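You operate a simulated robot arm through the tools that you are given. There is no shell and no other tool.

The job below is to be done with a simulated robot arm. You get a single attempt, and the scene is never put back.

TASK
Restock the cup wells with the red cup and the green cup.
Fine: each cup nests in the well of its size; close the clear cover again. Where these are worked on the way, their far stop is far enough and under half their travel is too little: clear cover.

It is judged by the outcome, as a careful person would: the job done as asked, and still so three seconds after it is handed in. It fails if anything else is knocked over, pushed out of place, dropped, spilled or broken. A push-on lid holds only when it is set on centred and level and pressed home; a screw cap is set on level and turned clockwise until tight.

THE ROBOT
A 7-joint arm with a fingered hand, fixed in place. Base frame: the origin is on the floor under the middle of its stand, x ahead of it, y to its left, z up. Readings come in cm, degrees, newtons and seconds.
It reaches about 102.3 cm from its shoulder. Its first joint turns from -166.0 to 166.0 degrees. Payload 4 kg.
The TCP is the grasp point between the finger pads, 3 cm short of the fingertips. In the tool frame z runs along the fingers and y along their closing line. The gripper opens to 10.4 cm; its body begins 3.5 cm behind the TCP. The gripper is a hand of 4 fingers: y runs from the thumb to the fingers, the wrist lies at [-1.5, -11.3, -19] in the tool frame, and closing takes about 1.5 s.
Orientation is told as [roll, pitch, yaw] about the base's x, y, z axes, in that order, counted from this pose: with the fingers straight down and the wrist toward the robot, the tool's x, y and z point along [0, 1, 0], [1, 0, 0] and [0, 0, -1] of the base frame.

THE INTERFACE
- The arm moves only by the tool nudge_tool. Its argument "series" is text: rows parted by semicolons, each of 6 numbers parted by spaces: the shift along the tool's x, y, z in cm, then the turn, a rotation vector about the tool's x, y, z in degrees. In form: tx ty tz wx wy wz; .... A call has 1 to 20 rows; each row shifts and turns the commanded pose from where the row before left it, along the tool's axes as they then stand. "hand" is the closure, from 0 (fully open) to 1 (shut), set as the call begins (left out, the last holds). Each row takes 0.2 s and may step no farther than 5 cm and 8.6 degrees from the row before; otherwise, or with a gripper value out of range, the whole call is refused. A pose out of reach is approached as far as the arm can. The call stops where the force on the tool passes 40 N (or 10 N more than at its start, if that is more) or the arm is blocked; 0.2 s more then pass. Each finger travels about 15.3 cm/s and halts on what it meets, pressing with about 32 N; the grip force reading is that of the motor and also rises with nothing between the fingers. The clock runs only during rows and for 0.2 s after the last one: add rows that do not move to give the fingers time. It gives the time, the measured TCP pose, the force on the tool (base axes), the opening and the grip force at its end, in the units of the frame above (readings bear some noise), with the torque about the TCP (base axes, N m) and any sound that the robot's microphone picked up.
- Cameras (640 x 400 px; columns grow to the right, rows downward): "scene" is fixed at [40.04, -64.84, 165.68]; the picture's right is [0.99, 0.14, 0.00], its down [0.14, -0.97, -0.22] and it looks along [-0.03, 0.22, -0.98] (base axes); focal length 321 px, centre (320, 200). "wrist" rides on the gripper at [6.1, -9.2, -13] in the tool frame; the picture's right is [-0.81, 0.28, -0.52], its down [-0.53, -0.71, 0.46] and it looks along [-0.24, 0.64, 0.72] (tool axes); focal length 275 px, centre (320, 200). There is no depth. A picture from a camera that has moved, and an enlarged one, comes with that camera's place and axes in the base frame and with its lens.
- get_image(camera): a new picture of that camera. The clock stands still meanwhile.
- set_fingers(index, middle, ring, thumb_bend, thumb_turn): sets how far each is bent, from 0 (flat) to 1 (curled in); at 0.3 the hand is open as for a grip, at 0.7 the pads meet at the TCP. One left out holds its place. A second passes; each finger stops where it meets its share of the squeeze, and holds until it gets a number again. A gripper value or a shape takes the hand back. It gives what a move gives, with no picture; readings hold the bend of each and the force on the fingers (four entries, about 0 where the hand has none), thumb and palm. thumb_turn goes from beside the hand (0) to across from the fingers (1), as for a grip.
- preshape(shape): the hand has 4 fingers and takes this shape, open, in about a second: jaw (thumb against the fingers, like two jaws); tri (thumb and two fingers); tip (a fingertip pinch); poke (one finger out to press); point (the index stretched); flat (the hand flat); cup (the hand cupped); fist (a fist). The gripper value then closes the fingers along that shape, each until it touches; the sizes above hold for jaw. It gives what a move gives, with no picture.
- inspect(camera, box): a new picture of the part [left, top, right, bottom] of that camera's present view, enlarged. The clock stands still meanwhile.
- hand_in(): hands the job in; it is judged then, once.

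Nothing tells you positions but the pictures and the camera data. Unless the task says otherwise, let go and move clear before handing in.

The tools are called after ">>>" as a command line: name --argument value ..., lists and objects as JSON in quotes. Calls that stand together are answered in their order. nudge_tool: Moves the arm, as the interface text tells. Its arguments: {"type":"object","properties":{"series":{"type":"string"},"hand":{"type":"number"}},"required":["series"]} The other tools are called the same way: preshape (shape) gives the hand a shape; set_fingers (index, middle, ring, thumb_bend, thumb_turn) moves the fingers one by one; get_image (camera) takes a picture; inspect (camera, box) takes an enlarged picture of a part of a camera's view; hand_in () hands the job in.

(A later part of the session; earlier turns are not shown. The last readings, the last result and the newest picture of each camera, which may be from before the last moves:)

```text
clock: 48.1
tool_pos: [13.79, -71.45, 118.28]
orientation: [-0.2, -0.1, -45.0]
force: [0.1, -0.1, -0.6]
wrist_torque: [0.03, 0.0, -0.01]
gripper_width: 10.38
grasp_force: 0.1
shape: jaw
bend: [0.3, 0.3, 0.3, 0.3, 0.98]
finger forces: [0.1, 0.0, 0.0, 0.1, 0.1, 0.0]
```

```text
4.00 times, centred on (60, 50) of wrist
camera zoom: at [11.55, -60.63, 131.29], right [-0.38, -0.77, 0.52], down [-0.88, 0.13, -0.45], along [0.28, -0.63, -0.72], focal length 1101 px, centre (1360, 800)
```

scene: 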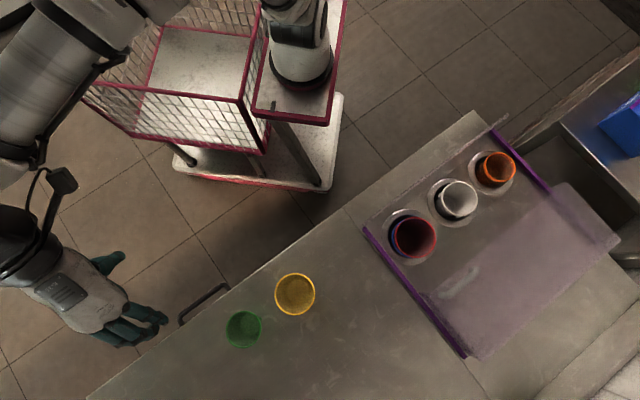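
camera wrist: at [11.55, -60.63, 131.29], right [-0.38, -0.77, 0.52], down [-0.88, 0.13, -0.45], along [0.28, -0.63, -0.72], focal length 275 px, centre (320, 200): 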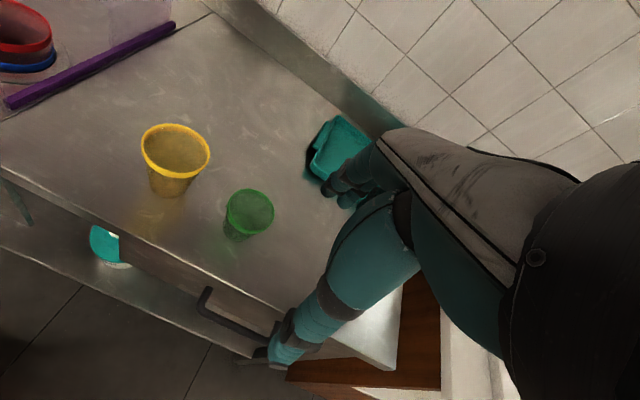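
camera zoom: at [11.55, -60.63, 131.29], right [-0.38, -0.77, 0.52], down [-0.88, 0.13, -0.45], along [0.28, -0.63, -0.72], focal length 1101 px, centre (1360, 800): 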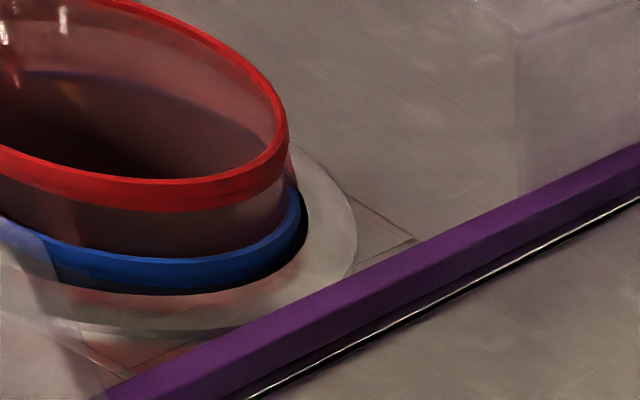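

Red sits level in blue. The green cup's rim is at about (26.0,-78.6,94.7), diameter ~7.5 cm. I'll hover over it.

>>> nudge_tool --series "0.9 3.4 0 0 0 0; 0.9 3.4 0 0 0 0; 0.9 3.4 0 0 0 0; 0.85 3.47 0 0 0 0; 0 0 3 0 0 0; 0 0 3 0 0 0; 0 0 3 0 0 0; 0 0 2 0 0 0; 0 0 0 0 0 0; 0 0 0 0 0 0"

>>> get_image --camera "wrist"

>>> inspect --camera "wrist" --box '[190, 200, 350, 370]'

>>> inspect --camera "scene" --box '[180, 250, 320, 370]'

```text
clock: 50.3
tool_pos: [25.97, -78.57, 107.24]
orientation: [-0.3, -0.1, -45.0]
force: [0.2, 0.2, -0.1]
wrist_torque: [0.01, 0.01, -0.01]
gripper_width: 10.4
grasp_force: 0.0
shape: jaw
bend: [0.3, 0.3, 0.3, 0.3, 0.98]
finger forces: [0.1, 0.0, 0.0, 0.1, 0.1, 0.1]
```

```text
taken
camera wrist: at [23.74, -67.83, 120.32], right [-0.38, -0.77, 0.52], down [-0.88, 0.13, -0.45], along [0.28, -0.63, -0.72], focal length 275 px, centre (320, 200)
```

wrist: 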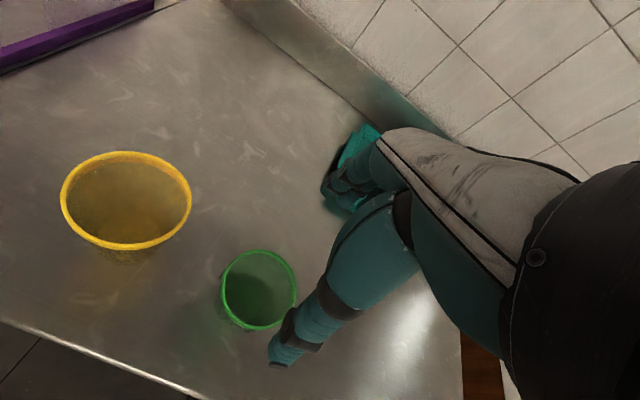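

```text
2.35 times, centred on (270, 285) of wrist
camera zoom: at [23.74, -67.83, 120.32], right [-0.38, -0.77, 0.52], down [-0.88, 0.13, -0.45], along [0.28, -0.63, -0.72], focal length 648 px, centre (438, 0)
```

zoom: 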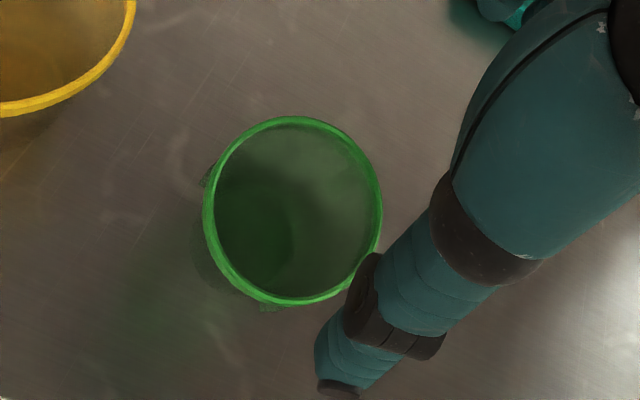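

```text
3.33 times, centred on (250, 310) of scene
camera zoom: at [40.04, -64.84, 165.68], right [0.99, 0.14, 0.0], down [0.14, -0.97, -0.22], along [-0.03, 0.22, -0.98], focal length 1071 px, centre (553, -167)
```

zoom: 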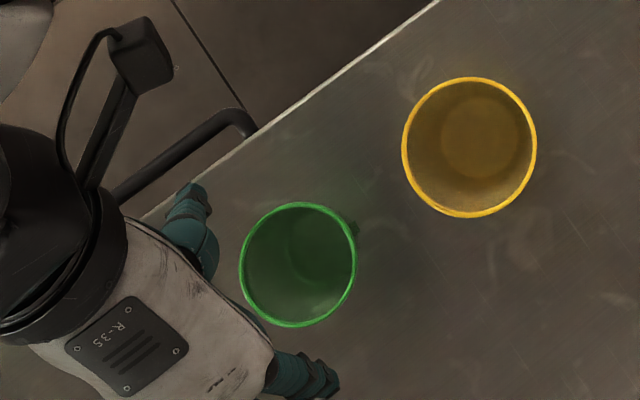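

Green is centred under the TCP within about 0.1 cm. Descending around it.

>>> nudge_tool --series "0 0 2.5 0 0 0; 0 0 2.5 0 0 0; 0 0 2 0 0 0; 0 0 1.5 0 0 0; 0 0 0 0 0 0"

>>> nudge_tool --series "0 0 1 0 0 0; 0 0 1 0 0 0; 0 0 0.8 0 0 0; 0 0 0 0 0 0"

>>> inspect --camera "wrist" --box '[190, 140, 410, 390]'

>>> inspect --camera "scene" --box '[180, 250, 320, 370]'

```text
clock: 51.5
tool_pos: [26.01, -78.55, 98.81]
orientation: [-0.1, -0.1, -45.0]
force: [-0.4, 0.6, 0.2]
wrist_torque: [0.0, -0.02, 0.01]
gripper_width: 10.41
grasp_force: 0.0
shape: jaw
bend: [0.3, 0.3, 0.3, 0.3, 0.98]
finger forces: [0.0, 0.0, 0.0, 0.0, 0.0, 0.0]
```

```text
clock: 52.5
tool_pos: [25.99, -78.65, 95.97]
orientation: [-0.2, -0.1, -45.0]
force: [0.2, -0.5, -0.7]
wrist_torque: [0.0, 0.0, 0.0]
gripper_width: 10.39
grasp_force: 0.0
shape: jaw
bend: [0.3, 0.3, 0.3, 0.3, 0.98]
finger forces: [0.1, 0.1, 0.0, 0.0, 0.1, 0.0]
```

```text
1.60 times, centred on (300, 265) of wrist
camera zoom: at [23.82, -67.87, 108.98], right [-0.38, -0.77, 0.52], down [-0.88, 0.13, -0.45], along [0.28, -0.63, -0.72], focal length 440 px, centre (352, 96)
```

zoom: 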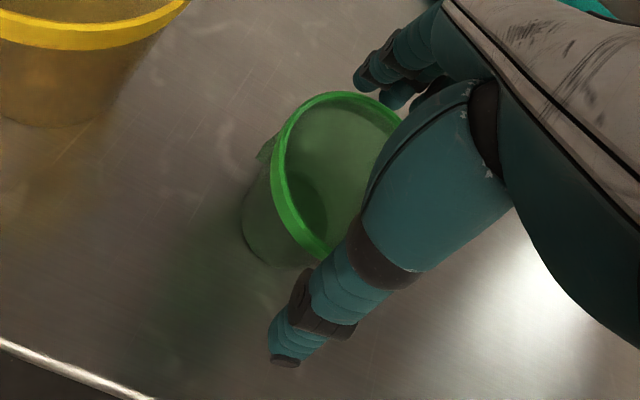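

```text
3.33 times, centred on (250, 310) of scene
camera zoom: at [40.04, -64.84, 165.68], right [0.99, 0.14, 0.0], down [0.14, -0.97, -0.22], along [-0.03, 0.22, -0.98], focal length 1071 px, centre (553, -167)
```

zoom: 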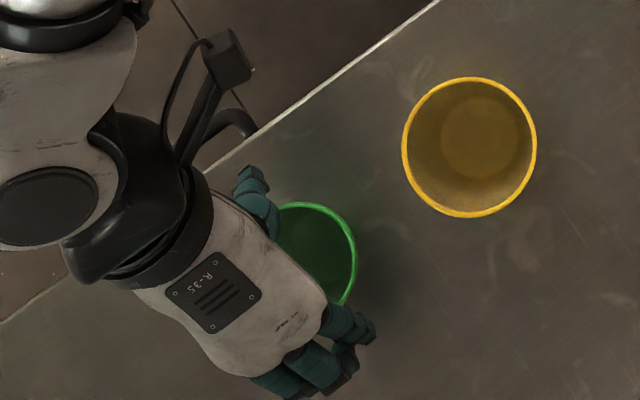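

Cup sits between thumb and fingers. Closing the grip.

>>> nudge_tool --series "0 0 0 0 0 0; 0 0 0 0 0 0; 0 0 0 0 0 0; 0 0 0 0 0 0; 0 0 0 0 0 0; 0 0 0 0 0 0" --hand 0.42

>>> inspect --camera "wrist" --box '[190, 140, 410, 390]'

>>> inspect --camera "scene" --box '[180, 250, 320, 370]'

```text
clock: 53.9
tool_pos: [25.96, -78.61, 95.93]
orientation: [-0.1, -0.1, -45.1]
force: [0.4, -0.3, 0.3]
wrist_torque: [0.02, -0.03, -0.01]
gripper_width: 5.87
grasp_force: 32.0
shape: jaw
bend: [0.74, 0.43, 0.45, 0.65, 0.99]
finger forces: [16.4, 9.2, 3.1, 0.0, 28.4, 0.1]
```

```text
1.60 times, centred on (300, 265) of wrist
camera zoom: at [23.81, -67.87, 109.0], right [-0.38, -0.77, 0.52], down [-0.88, 0.13, -0.45], along [0.28, -0.63, -0.72], focal length 440 px, centre (352, 96)
```

zoom: 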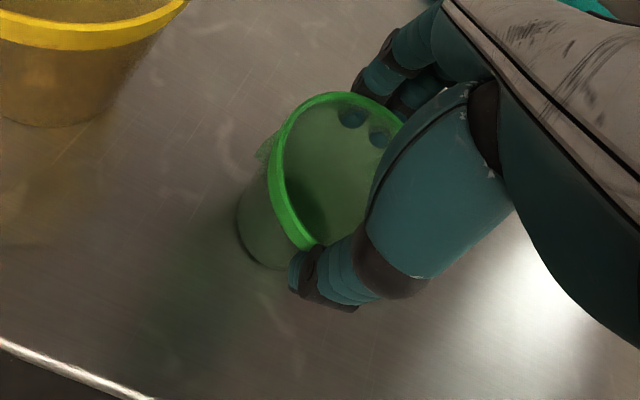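

```text
3.33 times, centred on (250, 310) of scene
camera zoom: at [40.04, -64.84, 165.68], right [0.99, 0.14, 0.0], down [0.14, -0.97, -0.22], along [-0.03, 0.22, -0.98], focal length 1071 px, centre (553, -167)
```

zoom: 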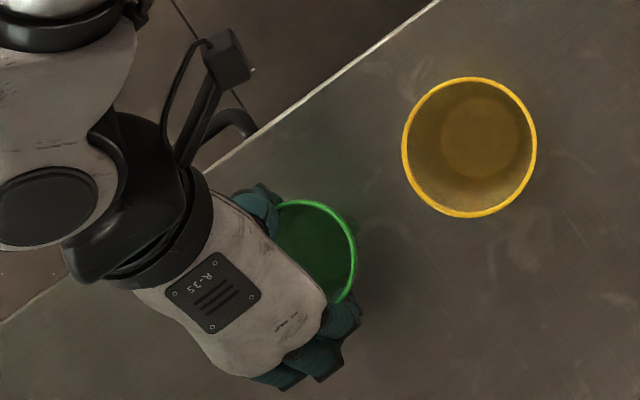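

Gripped firmly and the cup stayed level. Lifting.

>>> nudge_tool --series "0 0 -0.5 0 0 0; 0 0 -1 0 0 0; 0 0 -1.5 0 0 0; 0 0 -2 0 0 0; 0 0 -3 0 0 0; 0 0 -3 0 0 0; 0 0 -3 0 0 0; 0 0 -3 0 0 0; 0 0 -2 0 0 0; 0 0 0 0 0 0"

>>> inspect --camera "wrist" --box '[190, 140, 410, 390]'

>>> get_image --camera "scene"

```text
clock: 56.1
tool_pos: [25.98, -78.44, 115.04]
orientation: [-0.1, -0.1, -44.9]
force: [-0.4, -0.4, 0.0]
wrist_torque: [0.02, -0.01, -0.01]
gripper_width: 5.84
grasp_force: 31.7
shape: jaw
bend: [0.74, 0.43, 0.45, 0.65, 0.99]
finger forces: [16.5, 9.2, 3.0, 0.0, 28.4, 0.0]
```

```text
1.60 times, centred on (300, 265) of wrist
camera zoom: at [23.78, -67.77, 128.02], right [-0.38, -0.77, 0.52], down [-0.88, 0.13, -0.45], along [0.28, -0.63, -0.72], focal length 440 px, centre (352, 96)
```

zoom: 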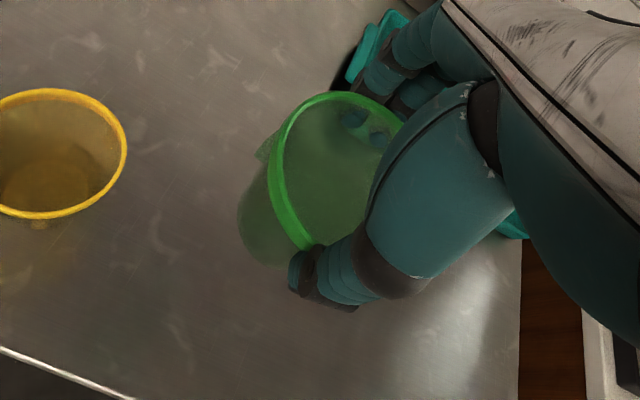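

```text
taken
```

scene: 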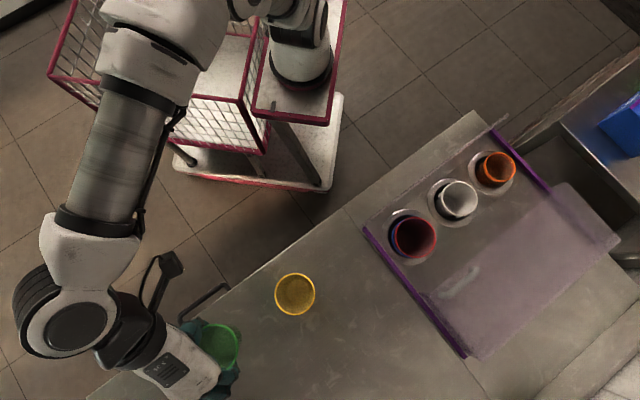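

Green is held level and centred. Carrying it across to the orange well at height 115.

>>> nudge_tool --series "2 0 -0 0 0 0; 4.3 0.4 0 0 0 0; 4.3 0.4 0 0 0 0; 4.3 0.4 0 0 0 0; 4.3 0.4 0 0 0 0; 4.3 0.4 0 0 0 0; 4.3 0.4 0 0 0 0; 4.3 0.4 0 0 0 0; 4.3 0.4 0 0 0 0; 4.3 0.4 0 0 0 0; 4.3 0.4 0 0 0 0; 4.3 0.4 0 0 0 0; 4.3 0.4 0 0 0 0; 4.3 0.4 0 0 0 0; 4.3 0.4 0 0 0 0; 4.3 0.5 0 0 0 0; 2.9 0.7 0 0 0 0; 0 0 0 0 0 0; 0 0 0 0 0 0"

>>> get_image --camera "wrist"

>>> get_image --camera "scene"

```text
clock: 60.1
tool_pos: [79.79, -34.05, 114.76]
orientation: [-0.2, -0.1, -45.1]
force: [0.2, -0.7, -0.7]
wrist_torque: [-0.02, 0.03, -0.02]
gripper_width: 5.81
grasp_force: 31.6
shape: jaw
bend: [0.74, 0.43, 0.45, 0.66, 0.99]
finger forces: [16.7, 9.2, 3.0, 0.1, 28.4, 0.0]
```

```text
taken
camera wrist: at [77.64, -23.41, 127.78], right [-0.38, -0.77, 0.52], down [-0.88, 0.12, -0.45], along [0.28, -0.63, -0.72], focal length 275 px, centre (320, 200)
```

wrist: 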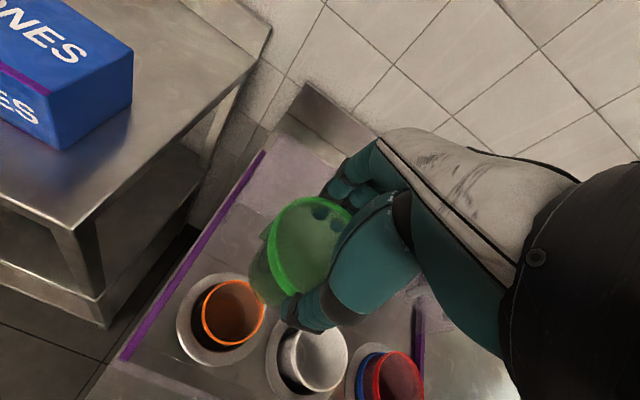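

```text
taken
```

scene: 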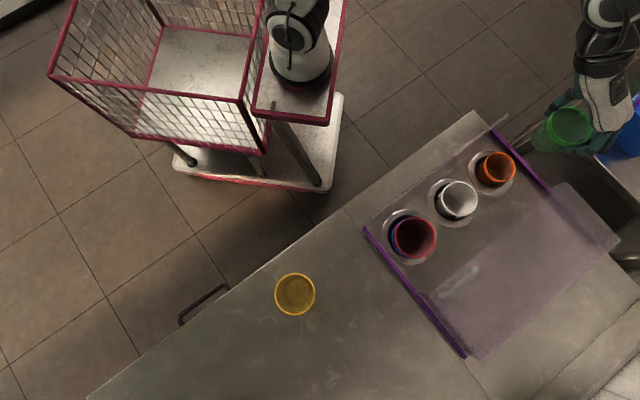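

>>> inspect --camera "wrist" --box '[170, 180, 390, 390]'

```text
1.90 times, centred on (280, 285) of wrist
camera zoom: at [77.64, -23.41, 127.78], right [-0.38, -0.77, 0.52], down [-0.88, 0.12, -0.45], along [0.28, -0.63, -0.72], focal length 524 px, centre (396, 38)
```

zoom: 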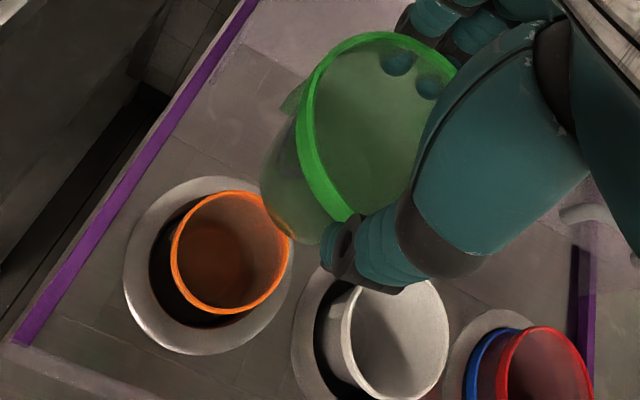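

By the wrist camera the orange rim centre is about (-0.85, +0.1) in tool x,y from the TCP. I'll shift and lower partway, then re-check.

>>> nudge_tool --series "-0.9 0.15 1 0 0 0; 0 0 2.5 0 0 0; 0 0 2.5 0 0 0; 0 0 2.5 0 0 0; 0 0 2 0 0 0; 0 0 0 0 0 0; 0 0 0 0 0 0"

>>> inspect --camera "wrist" --box '[170, 180, 390, 390]'

>>> inspect --camera "scene" --box '[430, 80, 610, 230]'

```text
clock: 61.7
tool_pos: [79.23, -35.02, 104.31]
orientation: [-0.1, 0.0, -45.0]
force: [-0.1, -0.4, -0.3]
wrist_torque: [0.01, 0.0, -0.02]
gripper_width: 5.81
grasp_force: 32.6
shape: jaw
bend: [0.74, 0.43, 0.45, 0.66, 0.99]
finger forces: [16.7, 9.2, 2.9, 0.0, 28.3, 0.0]
```

```text
1.90 times, centred on (280, 285) of wrist
camera zoom: at [77.14, -24.23, 117.31], right [-0.38, -0.77, 0.52], down [-0.88, 0.13, -0.45], along [0.28, -0.63, -0.72], focal length 524 px, centre (396, 38)
```

zoom: 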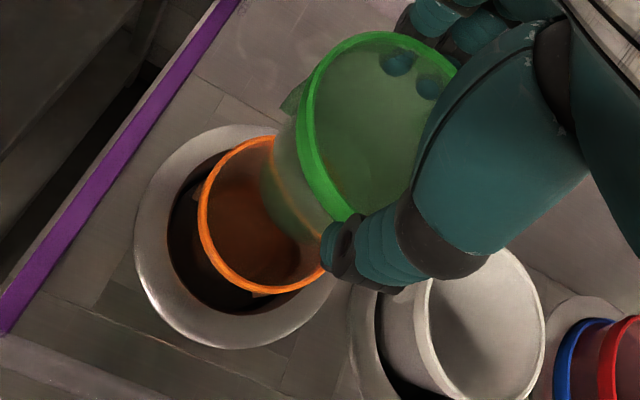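

```text
2.67 times, centred on (520, 155) of scene
camera zoom: at [40.04, -64.84, 165.68], right [0.99, 0.14, 0.0], down [0.14, -0.97, -0.22], along [-0.03, 0.22, -0.98], focal length 857 px, centre (-213, 320)
```

zoom: 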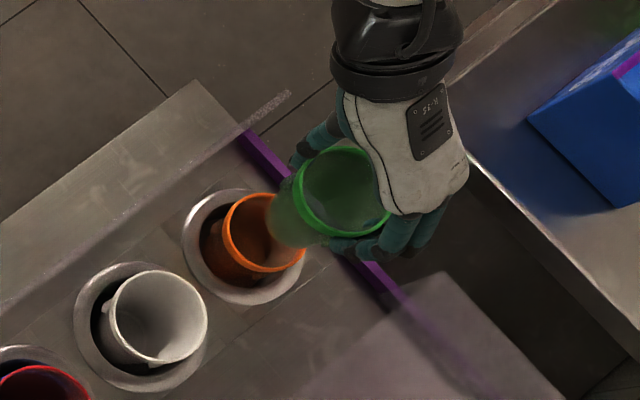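

Aligned within 0.1 cm. Lowering green into orange.

>>> nudge_tool --series "0 0 1.5 0 0 0; 0 0 1.5 0 0 0; 0 0 1.5 0 0 0; 0 0 1.3 0 0 0; 0 0 1 0 0 0; 0 0 0 0 0 0"

>>> inspect --camera "wrist" --box '[170, 180, 390, 390]'

>>> inspect --camera "scene" --box '[430, 80, 610, 230]'

```text
clock: 63.1
tool_pos: [79.11, -35.09, 97.44]
orientation: [-0.2, -0.1, -45.0]
force: [-0.5, -0.2, 0.1]
wrist_torque: [0.0, 0.0, -0.01]
gripper_width: 5.81
grasp_force: 32.1
shape: jaw
bend: [0.74, 0.43, 0.45, 0.66, 0.99]
finger forces: [16.8, 9.2, 2.9, 0.0, 28.3, 0.1]
```

```text
1.90 times, centred on (280, 285) of wrist
camera zoom: at [77.1, -24.33, 110.53], right [-0.38, -0.77, 0.52], down [-0.88, 0.13, -0.45], along [0.28, -0.63, -0.72], focal length 524 px, centre (396, 38)
```

zoom: 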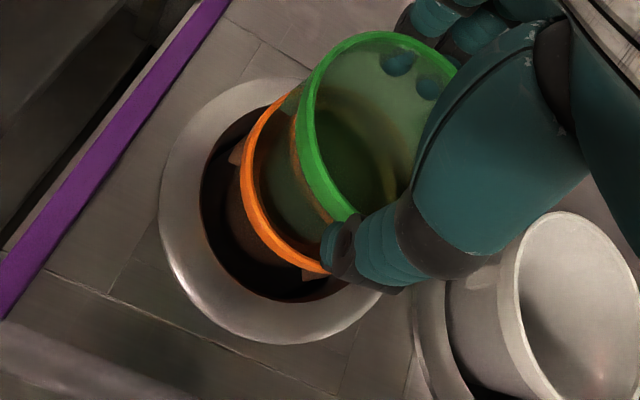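

```text
2.67 times, centred on (520, 155) of scene
camera zoom: at [40.04, -64.84, 165.68], right [0.99, 0.14, 0.0], down [0.14, -0.97, -0.22], along [-0.03, 0.22, -0.98], focal length 857 px, centre (-213, 320)
```

zoom: 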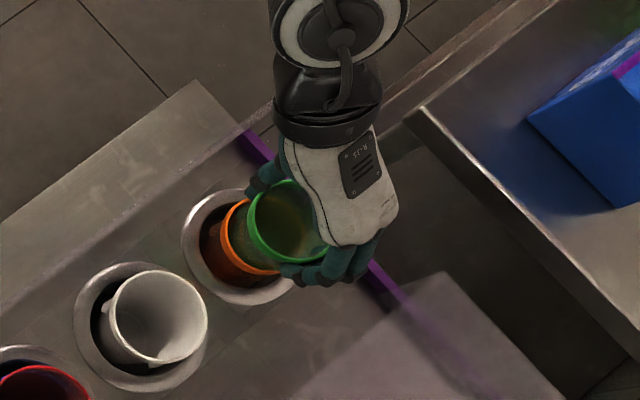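

>>> nudge_tool --series "0 0 0.5 0 0 0; 0 0 0.5 0 0 0; 0 0 0.3 0 0 0; 0 0 0 0 0 0"

>>> inspect --camera "wrist" --box '[170, 180, 390, 390]'

```text
clock: 64.1
tool_pos: [79.19, -35.08, 96.16]
orientation: [-0.1, -0.1, -45.0]
force: [0.3, 0.2, -0.5]
wrist_torque: [0.01, -0.03, -0.01]
gripper_width: 5.82
grasp_force: 32.4
shape: jaw
bend: [0.74, 0.43, 0.45, 0.66, 0.99]
finger forces: [16.6, 9.2, 3.0, 0.0, 28.2, 0.0]
```

```text
1.90 times, centred on (280, 285) of wrist
camera zoom: at [77.1, -24.32, 109.21], right [-0.38, -0.77, 0.52], down [-0.88, 0.13, -0.45], along [0.28, -0.63, -0.72], focal length 524 px, centre (396, 38)
```

zoom: 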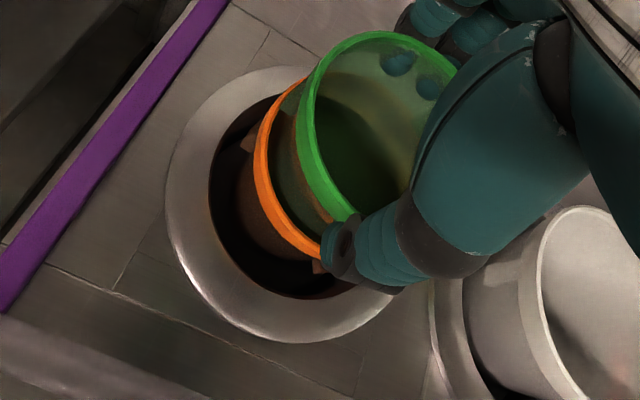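

>>> nudge_tool --series "0 0 0.4 0 0 0; 0 0 0 0 0 0; 0 0 0 0 0 0"

>>> nudge_tool --series "0 0 0 0 0 0; 0 0 0 0 0 0; 0 0 0 0 0 0" --hand 0.25

>>> inspect --camera "wrist" --box '[170, 180, 390, 390]'

>>> inspect --camera "scene" --box '[430, 80, 610, 230]'

```text
clock: 64.9
tool_pos: [79.21, -35.03, 95.86]
orientation: [-0.1, -0.1, -45.0]
force: [0.7, 0.3, -0.2]
wrist_torque: [0.01, 0.03, -0.05]
gripper_width: 5.82
grasp_force: 31.6
shape: jaw
bend: [0.74, 0.43, 0.45, 0.66, 0.99]
finger forces: [16.8, 9.1, 2.9, 0.0, 28.2, 0.1]
```

```text
clock: 65.7
tool_pos: [79.34, -34.91, 95.78]
orientation: [-0.2, -0.2, -45.0]
force: [0.5, -0.4, 0.5]
wrist_torque: [0.02, 0.0, 0.02]
gripper_width: 7.77
grasp_force: 0.1
shape: jaw
bend: [0.27, 0.36, 0.33, 0.54, 0.99]
finger forces: [0.1, 0.0, 0.0, 0.0, 0.0, 0.0]
```

```text
1.90 times, centred on (280, 285) of wrist
camera zoom: at [77.09, -24.34, 108.82], right [-0.38, -0.77, 0.52], down [-0.88, 0.13, -0.45], along [0.28, -0.63, -0.72], focal length 524 px, centre (396, 38)
```

zoom: 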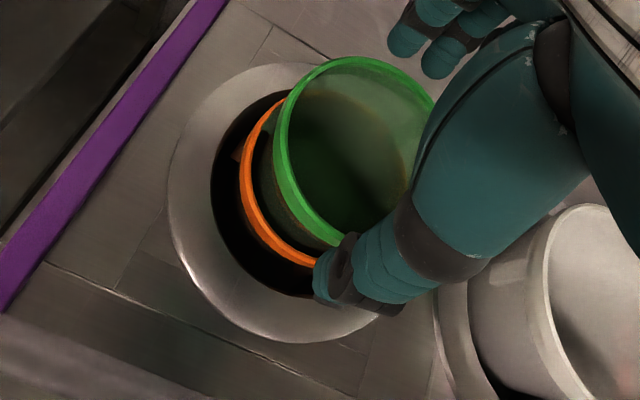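

```text
2.67 times, centred on (520, 155) of scene
camera zoom: at [40.04, -64.84, 165.68], right [0.99, 0.14, 0.0], down [0.14, -0.97, -0.22], along [-0.03, 0.22, -0.98], focal length 857 px, centre (-213, 320)
```

zoom: 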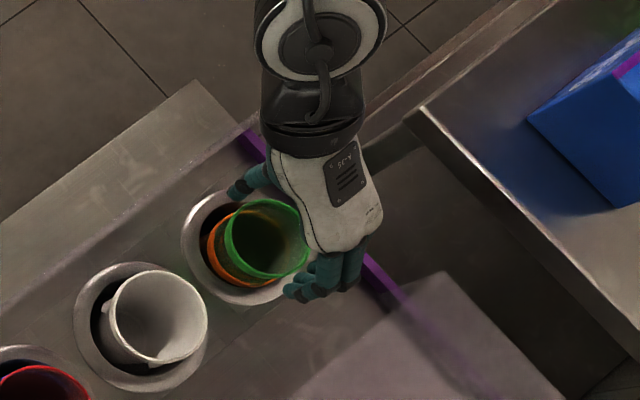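

Green dropped into orange and nested, and the fingers are free of it. Opening a bit more and lifting straight up.

>>> nudge_tool --series "0 0 0 0 0 0; 0 0 0 0 0 0; 0 0 -1 0 0 0; 0 0 -1.5 0 0 0; 0 0 -2 0 0 0; 0 0 -3 0 0 0; 0 0 -4 0 0 0; 0 0 -4 0 0 0; 0 0 -4 0 0 0; 0 0 0 0 0 0" --hand 0.05

>>> get_image --camera "wrist"

>>> inspect --camera "scene" --box '[370, 130, 530, 270]'

```text
clock: 67.9
tool_pos: [79.31, -34.96, 115.47]
orientation: [-0.2, -0.1, -45.0]
force: [1.3, 0.2, -0.3]
wrist_torque: [-0.05, -0.03, 0.0]
gripper_width: 9.87
grasp_force: 0.1
shape: jaw
bend: [0.32, 0.31, 0.3, 0.31, 0.98]
finger forces: [0.0, 0.1, 0.1, 0.0, 0.0, 0.0]
```

```text
taken
camera wrist: at [77.14, -24.19, 128.41], right [-0.38, -0.77, 0.52], down [-0.88, 0.13, -0.45], along [0.28, -0.63, -0.72], focal length 275 px, centre (320, 200)
```

wrist: 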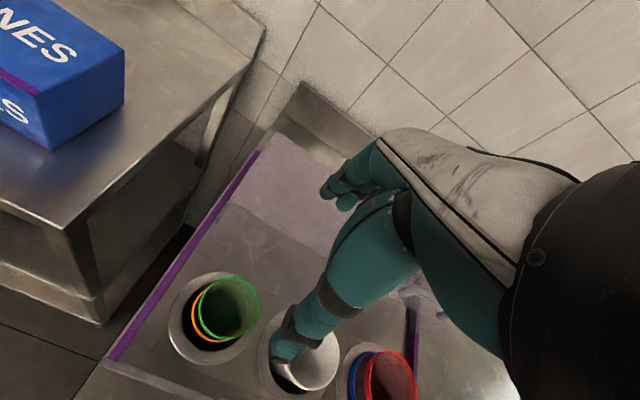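

```text
2.86 times, centred on (450, 200) of scene
camera zoom: at [40.04, -64.84, 165.68], right [0.99, 0.14, 0.0], down [0.14, -0.97, -0.22], along [-0.03, 0.22, -0.98], focal length 918 px, centre (-51, 200)
```

zoom: 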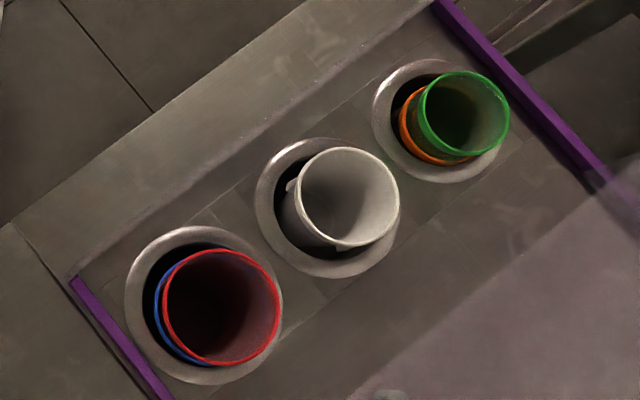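

Both cups are nested. Before closing the cover I want to verify rim heights versus the cover's underside, so I'll take close views.

>>> inspect --camera "wrist" --box '[90, 230, 290, 400]'

>>> inspect --camera "scene" --box '[450, 130, 530, 200]'

```text
2.35 times, centred on (190, 315) of wrist
camera zoom: at [77.14, -24.19, 128.41], right [-0.38, -0.77, 0.52], down [-0.88, 0.13, -0.45], along [0.28, -0.63, -0.72], focal length 648 px, centre (626, -71)
```

zoom: 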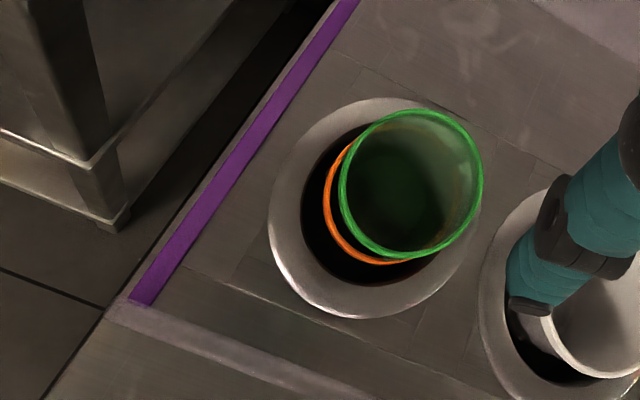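

```text
5.71 times, centred on (490, 165) of scene
camera zoom: at [40.04, -64.84, 165.68], right [0.99, 0.14, 0.0], down [0.14, -0.97, -0.22], along [-0.03, 0.22, -0.98], focal length 1836 px, centre (-651, 400)
```

zoom: 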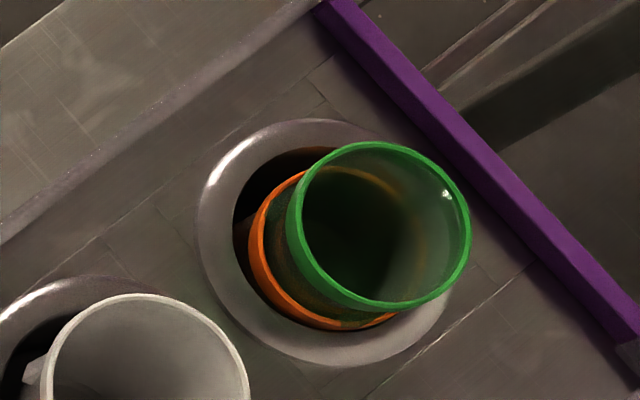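

Both new rims sit at about 91.5–92, the same level as the original rims, so the cover should clear them. Now I'll re-locate the cover handle.

>>> inspect --camera "scene" --box '[410, 230, 530, 330]'

>>> inspect --camera "wrist" --box '[350, 230, 480, 340]'

```text
4.00 times, centred on (470, 280) of scene
camera zoom: at [40.04, -64.84, 165.68], right [0.99, 0.14, 0.0], down [0.14, -0.97, -0.22], along [-0.03, 0.22, -0.98], focal length 1286 px, centre (-280, -120)
```

zoom: 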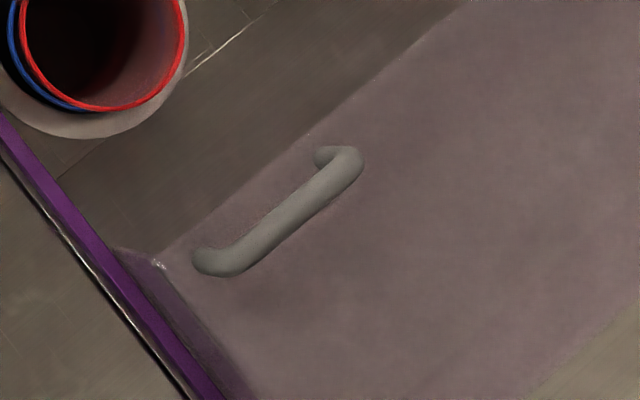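

```text
3.64 times, centred on (415, 285) of wrist
camera zoom: at [77.14, -24.19, 128.41], right [-0.38, -0.77, 0.52], down [-0.88, 0.13, -0.45], along [0.28, -0.63, -0.72], focal length 1001 px, centre (-26, -109)
```

zoom: 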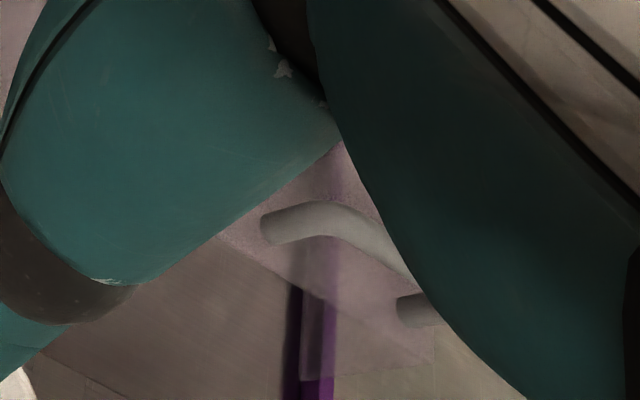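

Handle bar centre is about e1=4.1, e2=93.4 (base ≈(69,-63.1)). Moving above it with the hand half closed.

>>> nudge_tool --series "-3.9 1.81 0 0 0 0; -3.9 1.81 0 0 0 0; -3.9 1.81 0 0 0 0; -3.9 1.81 0 0 0 0; -3.9 1.81 0 0 0 0; -3.9 1.81 0 0 0 0; -3.9 1.81 0 0 0 0; 0 0 2 0 0 0; 0 0 1.5 0 0 0; 0 0 0 0 0 0; 0 0 0 0 0 0" --hand 0.5

>>> get_image --camera "wrist"

>>> inspect --camera "wrist" --box '[180, 150, 400, 350]'

>>> get_image --camera "scene"

```text
clock: 70.3
tool_pos: [68.91, -63.26, 111.95]
orientation: [-0.2, 0.0, -45.0]
force: [-0.7, -0.6, 0.7]
wrist_torque: [-0.01, -0.01, 0.02]
gripper_width: 5.21
grasp_force: 0.1
shape: jaw
bend: [0.74, 0.44, 0.41, 0.69, 1.0]
finger forces: [0.0, 0.0, 0.1, 0.1, 0.0, 0.0]
```

```text
taken
camera wrist: at [66.79, -52.55, 124.97], right [-0.38, -0.77, 0.52], down [-0.88, 0.13, -0.45], along [0.28, -0.63, -0.72], focal length 275 px, centre (320, 200)
```

wrist: 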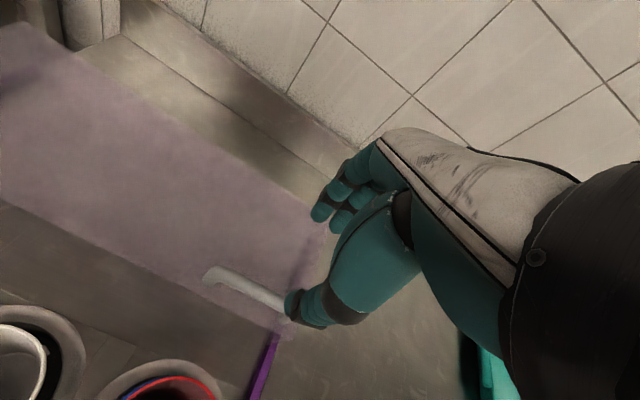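

```text
2.00 times, centred on (290, 250) of wrist
camera zoom: at [66.79, -52.55, 124.97], right [-0.38, -0.77, 0.52], down [-0.88, 0.13, -0.45], along [0.28, -0.63, -0.72], focal length 551 px, centre (380, 100)
```

zoom: 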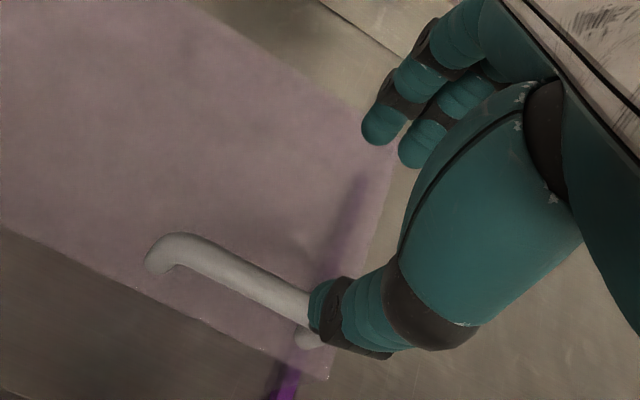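

```text
taken
```

scene: 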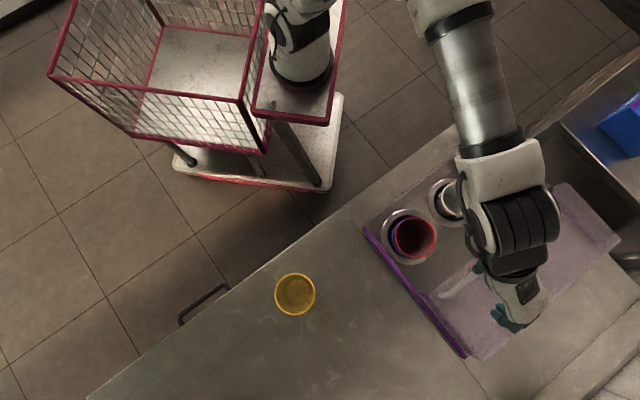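

The bar is about 0.55 cm nearer than the TCP. Correcting, then descending to z≈100.3 around the bar.

>>> nudge_tool --series "0.4 -0.55 2 0 0 0; 0 0 3 0 0 0; 0 0 3 0 0 0; 0 0 2 0 0 0; 0 0 1.6 0 0 0; 0 0 0 0 0 0"

>>> inspect --camera "wrist" --box '[180, 150, 400, 350]'

```text
clock: 71.7
tool_pos: [68.84, -62.59, 100.26]
orientation: [-0.2, -0.3, -45.1]
force: [-0.1, -0.3, 0.4]
wrist_torque: [0.0, -0.03, 0.03]
gripper_width: 5.25
grasp_force: 0.0
shape: jaw
bend: [0.74, 0.44, 0.41, 0.69, 1.0]
finger forces: [0.0, 0.0, 0.0, 0.0, 0.1, 0.0]
```

```text
2.00 times, centred on (290, 250) of wrist
camera zoom: at [66.69, -51.94, 113.33], right [-0.38, -0.77, 0.52], down [-0.88, 0.13, -0.45], along [0.28, -0.63, -0.72], focal length 551 px, centre (380, 100)
```

zoom: 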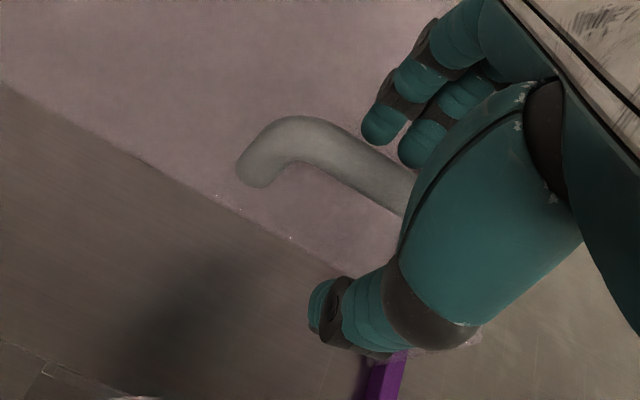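

>>> nudge_tool --series "0 0 -0.4 0 0 0; 0 0 0 0 0 0"

>>> nudge_tool --series "0 0 0 0 0 0; 0 0 0 0 0 0; 0 0 0 0 0 0; 0 0 0 0 0 0; 0 0 0 0 0 0" --hand 0.88

>>> inspect --camera "wrist" --box '[180, 150, 400, 350]'

```text
clock: 72.3
tool_pos: [68.85, -62.7, 100.83]
orientation: [-0.2, -0.1, -45.0]
force: [0.3, 0.9, 0.1]
wrist_torque: [0.0, 0.02, 0.07]
gripper_width: 5.24
grasp_force: 0.0
shape: jaw
bend: [0.74, 0.44, 0.41, 0.69, 1.0]
finger forces: [0.1, 0.1, 0.0, 0.1, 0.0, 0.0]
```

```text
clock: 73.5
tool_pos: [68.88, -62.74, 100.73]
orientation: [-0.2, 0.0, -45.0]
force: [-0.1, 0.0, -0.6]
wrist_torque: [-0.03, 0.01, -0.02]
gripper_width: 1.29
grasp_force: 0.0
shape: jaw
bend: [0.72, 0.63, 0.62, 0.74, 1.0]
finger forces: [0.0, 0.0, 0.0, 0.0, 0.0, 0.0]
```

```text
2.00 times, centred on (290, 250) of wrist
camera zoom: at [66.7, -51.92, 113.76], right [-0.38, -0.77, 0.52], down [-0.88, 0.13, -0.45], along [0.28, -0.63, -0.72], focal length 551 px, centre (380, 100)
```

zoom: 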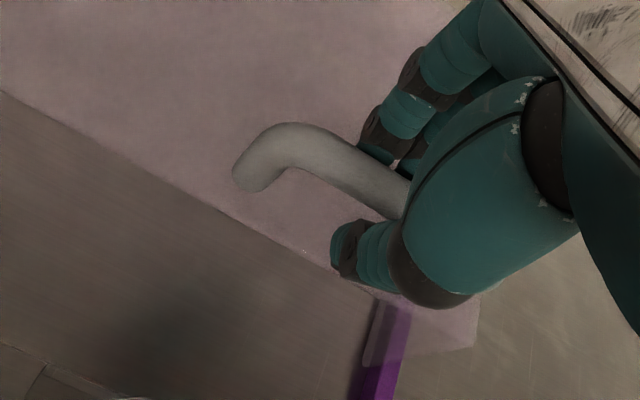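

Bar is captured. Pulling the cover back toward the robot, first 5 cm, then a check before it passes over the cups.

>>> nudge_tool --series "0 -0.5 0 0 0 0; 0 -1 0 0 0 0; 0 -1 0 0 0 0; 0 -1 0 0 0 0; 0 -1 0 0 0 0; 0 0 0 0 0 0"

>>> get_image --camera "scene"

>>> get_image --camera "wrist"

```text
clock: 74.9
tool_pos: [65.66, -59.43, 100.77]
orientation: [-0.2, -0.1, -44.9]
force: [0.7, -1.0, -0.9]
wrist_torque: [0.04, -0.01, 0.02]
gripper_width: 1.27
grasp_force: 0.0
shape: jaw
bend: [0.72, 0.63, 0.61, 0.74, 1.0]
finger forces: [0.4, 0.0, 0.8, 0.0, 0.1, 0.0]
```

```text
taken
```

scene: 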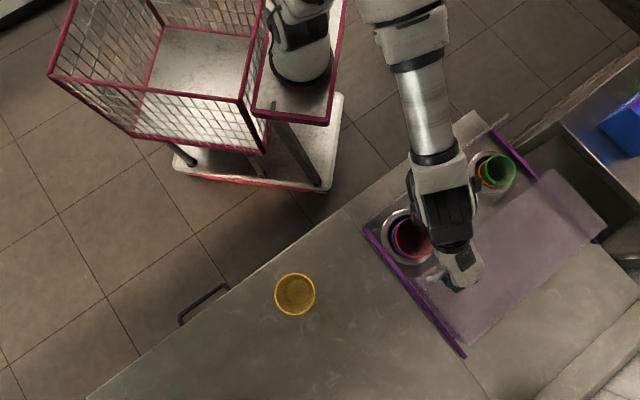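

```text
taken
camera wrist: at [63.47, -48.69, 113.71], right [-0.38, -0.77, 0.52], down [-0.88, 0.13, -0.45], along [0.28, -0.63, -0.72], focal length 275 px, centre (320, 200)
```

wrist: 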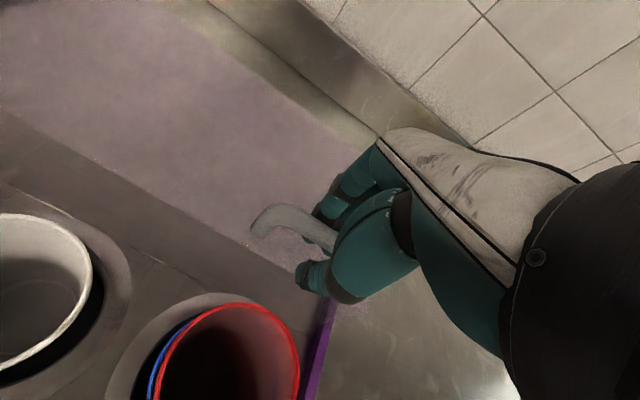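

The cover follows with ~1 N. Continuing slowly in short calls, watching for any force rise as the edge passes over the cups.

>>> nudge_tool --series "0 -0.6 0 0 0 0; 0 -0.6 0 0 0 0; 0 -0.6 0 0 0 0; 0 -0.6 0 0 0 0; 0 0 0 0 0 0"

>>> inspect --camera "wrist" --box '[0, 160, 340, 400]'

>>> inspect --camera "scene" --box '[360, 130, 560, 290]'

```text
clock: 76.1
tool_pos: [63.9, -57.76, 100.7]
orientation: [-0.2, -0.1, -45.1]
force: [0.4, -0.7, -0.2]
wrist_torque: [0.01, -0.05, 0.02]
gripper_width: 1.27
grasp_force: 0.0
shape: jaw
bend: [0.72, 0.63, 0.61, 0.74, 1.0]
finger forces: [0.3, 0.0, 0.8, 0.0, 0.1, 0.1]
```

```text
1.67 times, centred on (170, 280) of wrist
camera zoom: at [61.77, -47.04, 113.68], right [-0.38, -0.77, 0.52], down [-0.88, 0.13, -0.45], along [0.28, -0.63, -0.72], focal length 459 px, centre (570, 67)
```

zoom: 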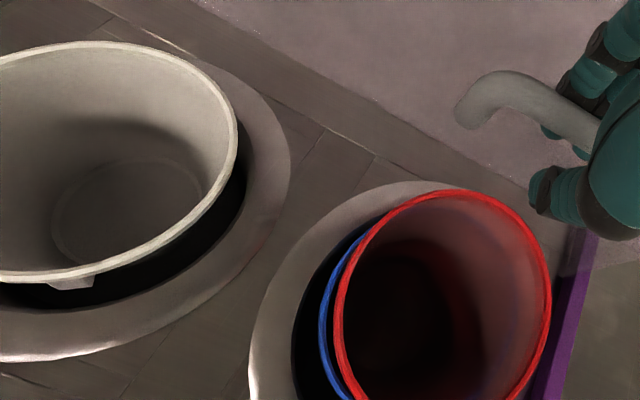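

```text
2.50 times, centred on (460, 210) of scene
camera zoom: at [40.04, -64.84, 165.68], right [0.99, 0.14, 0.0], down [0.14, -0.97, -0.22], along [-0.03, 0.22, -0.98], focal length 803 px, centre (-30, 175)
```

zoom: 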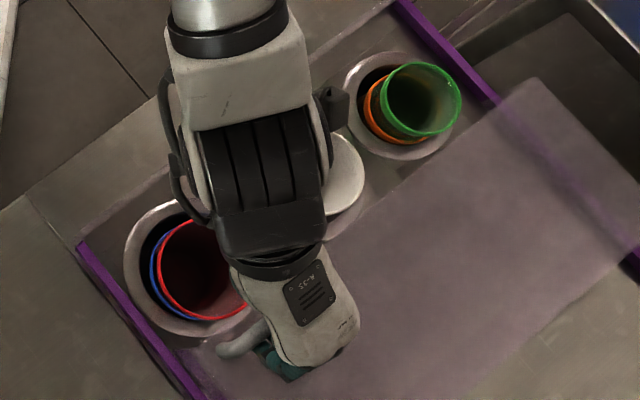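

>>> nudge_tool --series "0 -0.5 0 0 0 0; 0 -0.5 0 0 0 0; 0 -0.5 0 0 0 0; 0 0 0 0 0 0"

>>> inspect --camera "wrist" --box '[0, 160, 340, 400]'

>>> inspect --camera "scene" --box '[360, 130, 560, 290]'

```text
clock: 77.1
tool_pos: [62.9, -56.67, 100.63]
orientation: [-0.2, -0.1, -45.1]
force: [0.8, -1.9, -0.8]
wrist_torque: [0.04, 0.01, 0.01]
gripper_width: 1.25
grasp_force: 0.0
shape: jaw
bend: [0.72, 0.63, 0.61, 0.74, 1.0]
finger forces: [0.4, 0.0, 0.8, 0.0, 0.0, 0.0]
```

```text
1.67 times, centred on (170, 280) of wrist
camera zoom: at [60.73, -45.93, 113.68], right [-0.38, -0.77, 0.52], down [-0.88, 0.13, -0.45], along [0.28, -0.63, -0.72], focal length 459 px, centre (570, 67)
```

zoom: 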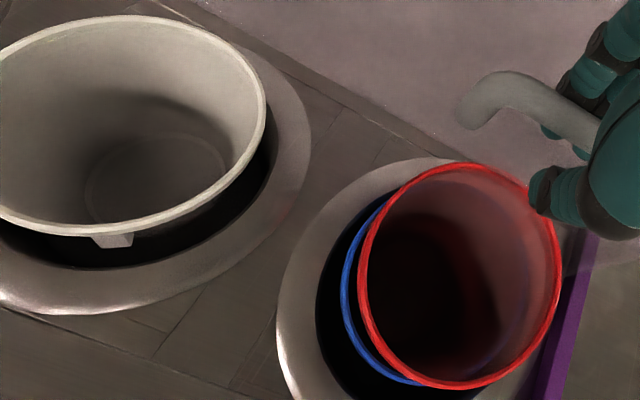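

```text
2.50 times, centred on (460, 210) of scene
camera zoom: at [40.04, -64.84, 165.68], right [0.99, 0.14, 0.0], down [0.14, -0.97, -0.22], along [-0.03, 0.22, -0.98], focal length 803 px, centre (-30, 175)
```

zoom: 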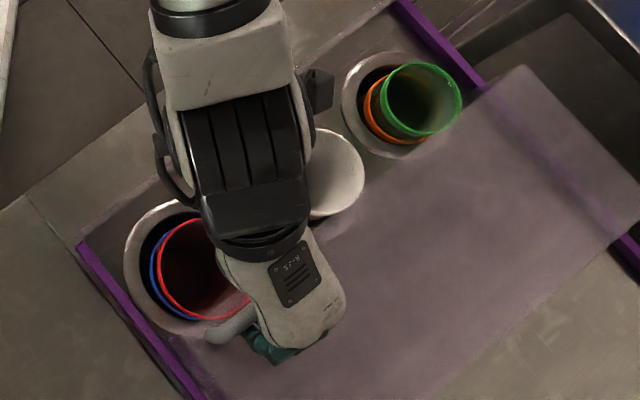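

The cover edge is already passing over the red cup's far side with no force rise; red rim is at about 92.9, thumb tip about 96.5. Continuing.

>>> nudge_tool --series "0 -0.6 0 0 0 0; 0 -0.6 0 0 0 0; 0 -0.6 0 0 0 0; 0 -0.6 0 0 0 0; 0 0 0 0 0 0"

>>> inspect --camera "wrist" --box '[0, 160, 340, 400]'

>>> inspect --camera "scene" --box '[360, 130, 560, 290]'

```text
clock: 78.3
tool_pos: [61.13, -54.99, 100.77]
orientation: [-0.1, -0.1, -45.0]
force: [0.4, 0.1, -1.5]
wrist_torque: [0.01, 0.02, 0.02]
gripper_width: 1.26
grasp_force: 0.2
shape: jaw
bend: [0.72, 0.63, 0.61, 0.74, 1.0]
finger forces: [0.6, 0.1, 1.0, 0.0, 0.1, 0.0]
```

```text
1.67 times, centred on (170, 280) of wrist
camera zoom: at [59.02, -44.23, 113.71], right [-0.38, -0.77, 0.52], down [-0.88, 0.13, -0.45], along [0.28, -0.63, -0.72], focal length 459 px, centre (570, 67)
```

zoom: 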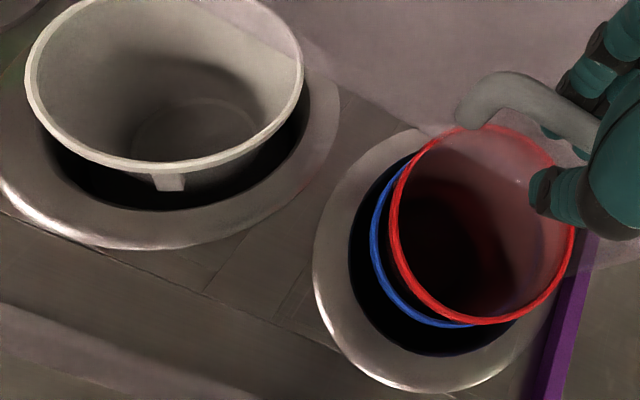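

```text
2.50 times, centred on (460, 210) of scene
camera zoom: at [40.04, -64.84, 165.68], right [0.99, 0.14, 0.0], down [0.14, -0.97, -0.22], along [-0.03, 0.22, -0.98], focal length 803 px, centre (-30, 175)
```

zoom: 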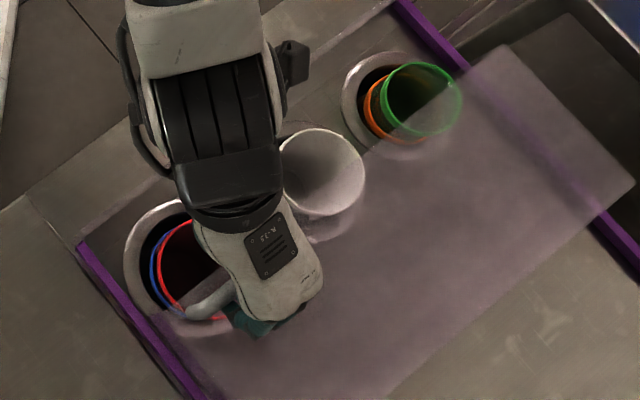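

The cover glides over all the cups without touching. Continuing to the closed end.

>>> nudge_tool --series "0 -0.7 0 0 0 0; 0 -0.7 0 0 0 0; 0 -0.7 0 0 0 0; 0 -0.7 0 0 0 0; 0 -0.7 0 0 0 0; 0 -0.7 0 0 0 0; 0 0 0 0 0 0"

>>> inspect --camera "scene" --box '[360, 130, 560, 290]'

>>> get_image --camera "wrist"

```text
clock: 79.9
tool_pos: [58.21, -52.04, 100.62]
orientation: [-0.2, -0.1, -45.0]
force: [0.8, -0.2, -1.5]
wrist_torque: [0.02, 0.01, 0.0]
gripper_width: 1.26
grasp_force: 0.0
shape: jaw
bend: [0.72, 0.63, 0.61, 0.74, 1.0]
finger forces: [0.4, 0.1, 0.8, 0.0, 0.1, 0.1]
```

```text
2.50 times, centred on (460, 210) of scene
camera zoom: at [40.04, -64.84, 165.68], right [0.99, 0.14, 0.0], down [0.14, -0.97, -0.22], along [-0.03, 0.22, -0.98], focal length 803 px, centre (-30, 175)
```

zoom: 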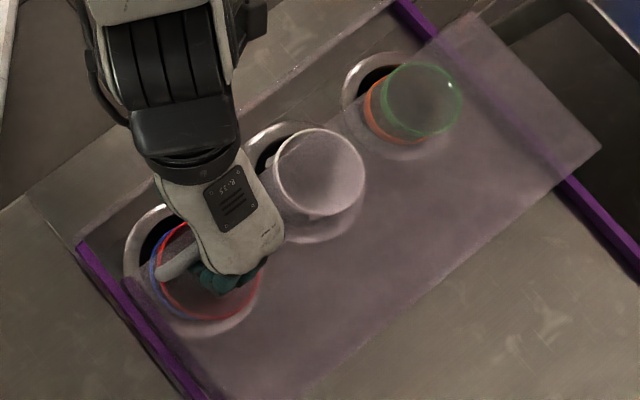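

```text
taken
camera wrist: at [56.06, -41.32, 113.65], right [-0.38, -0.77, 0.52], down [-0.88, 0.13, -0.45], along [0.28, -0.63, -0.72], focal length 275 px, centre (320, 200)
```

wrist: 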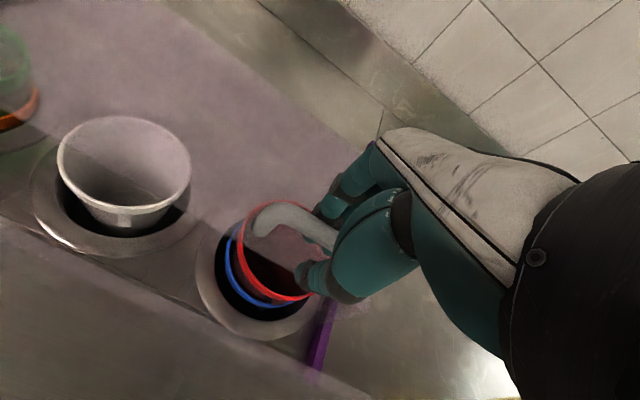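

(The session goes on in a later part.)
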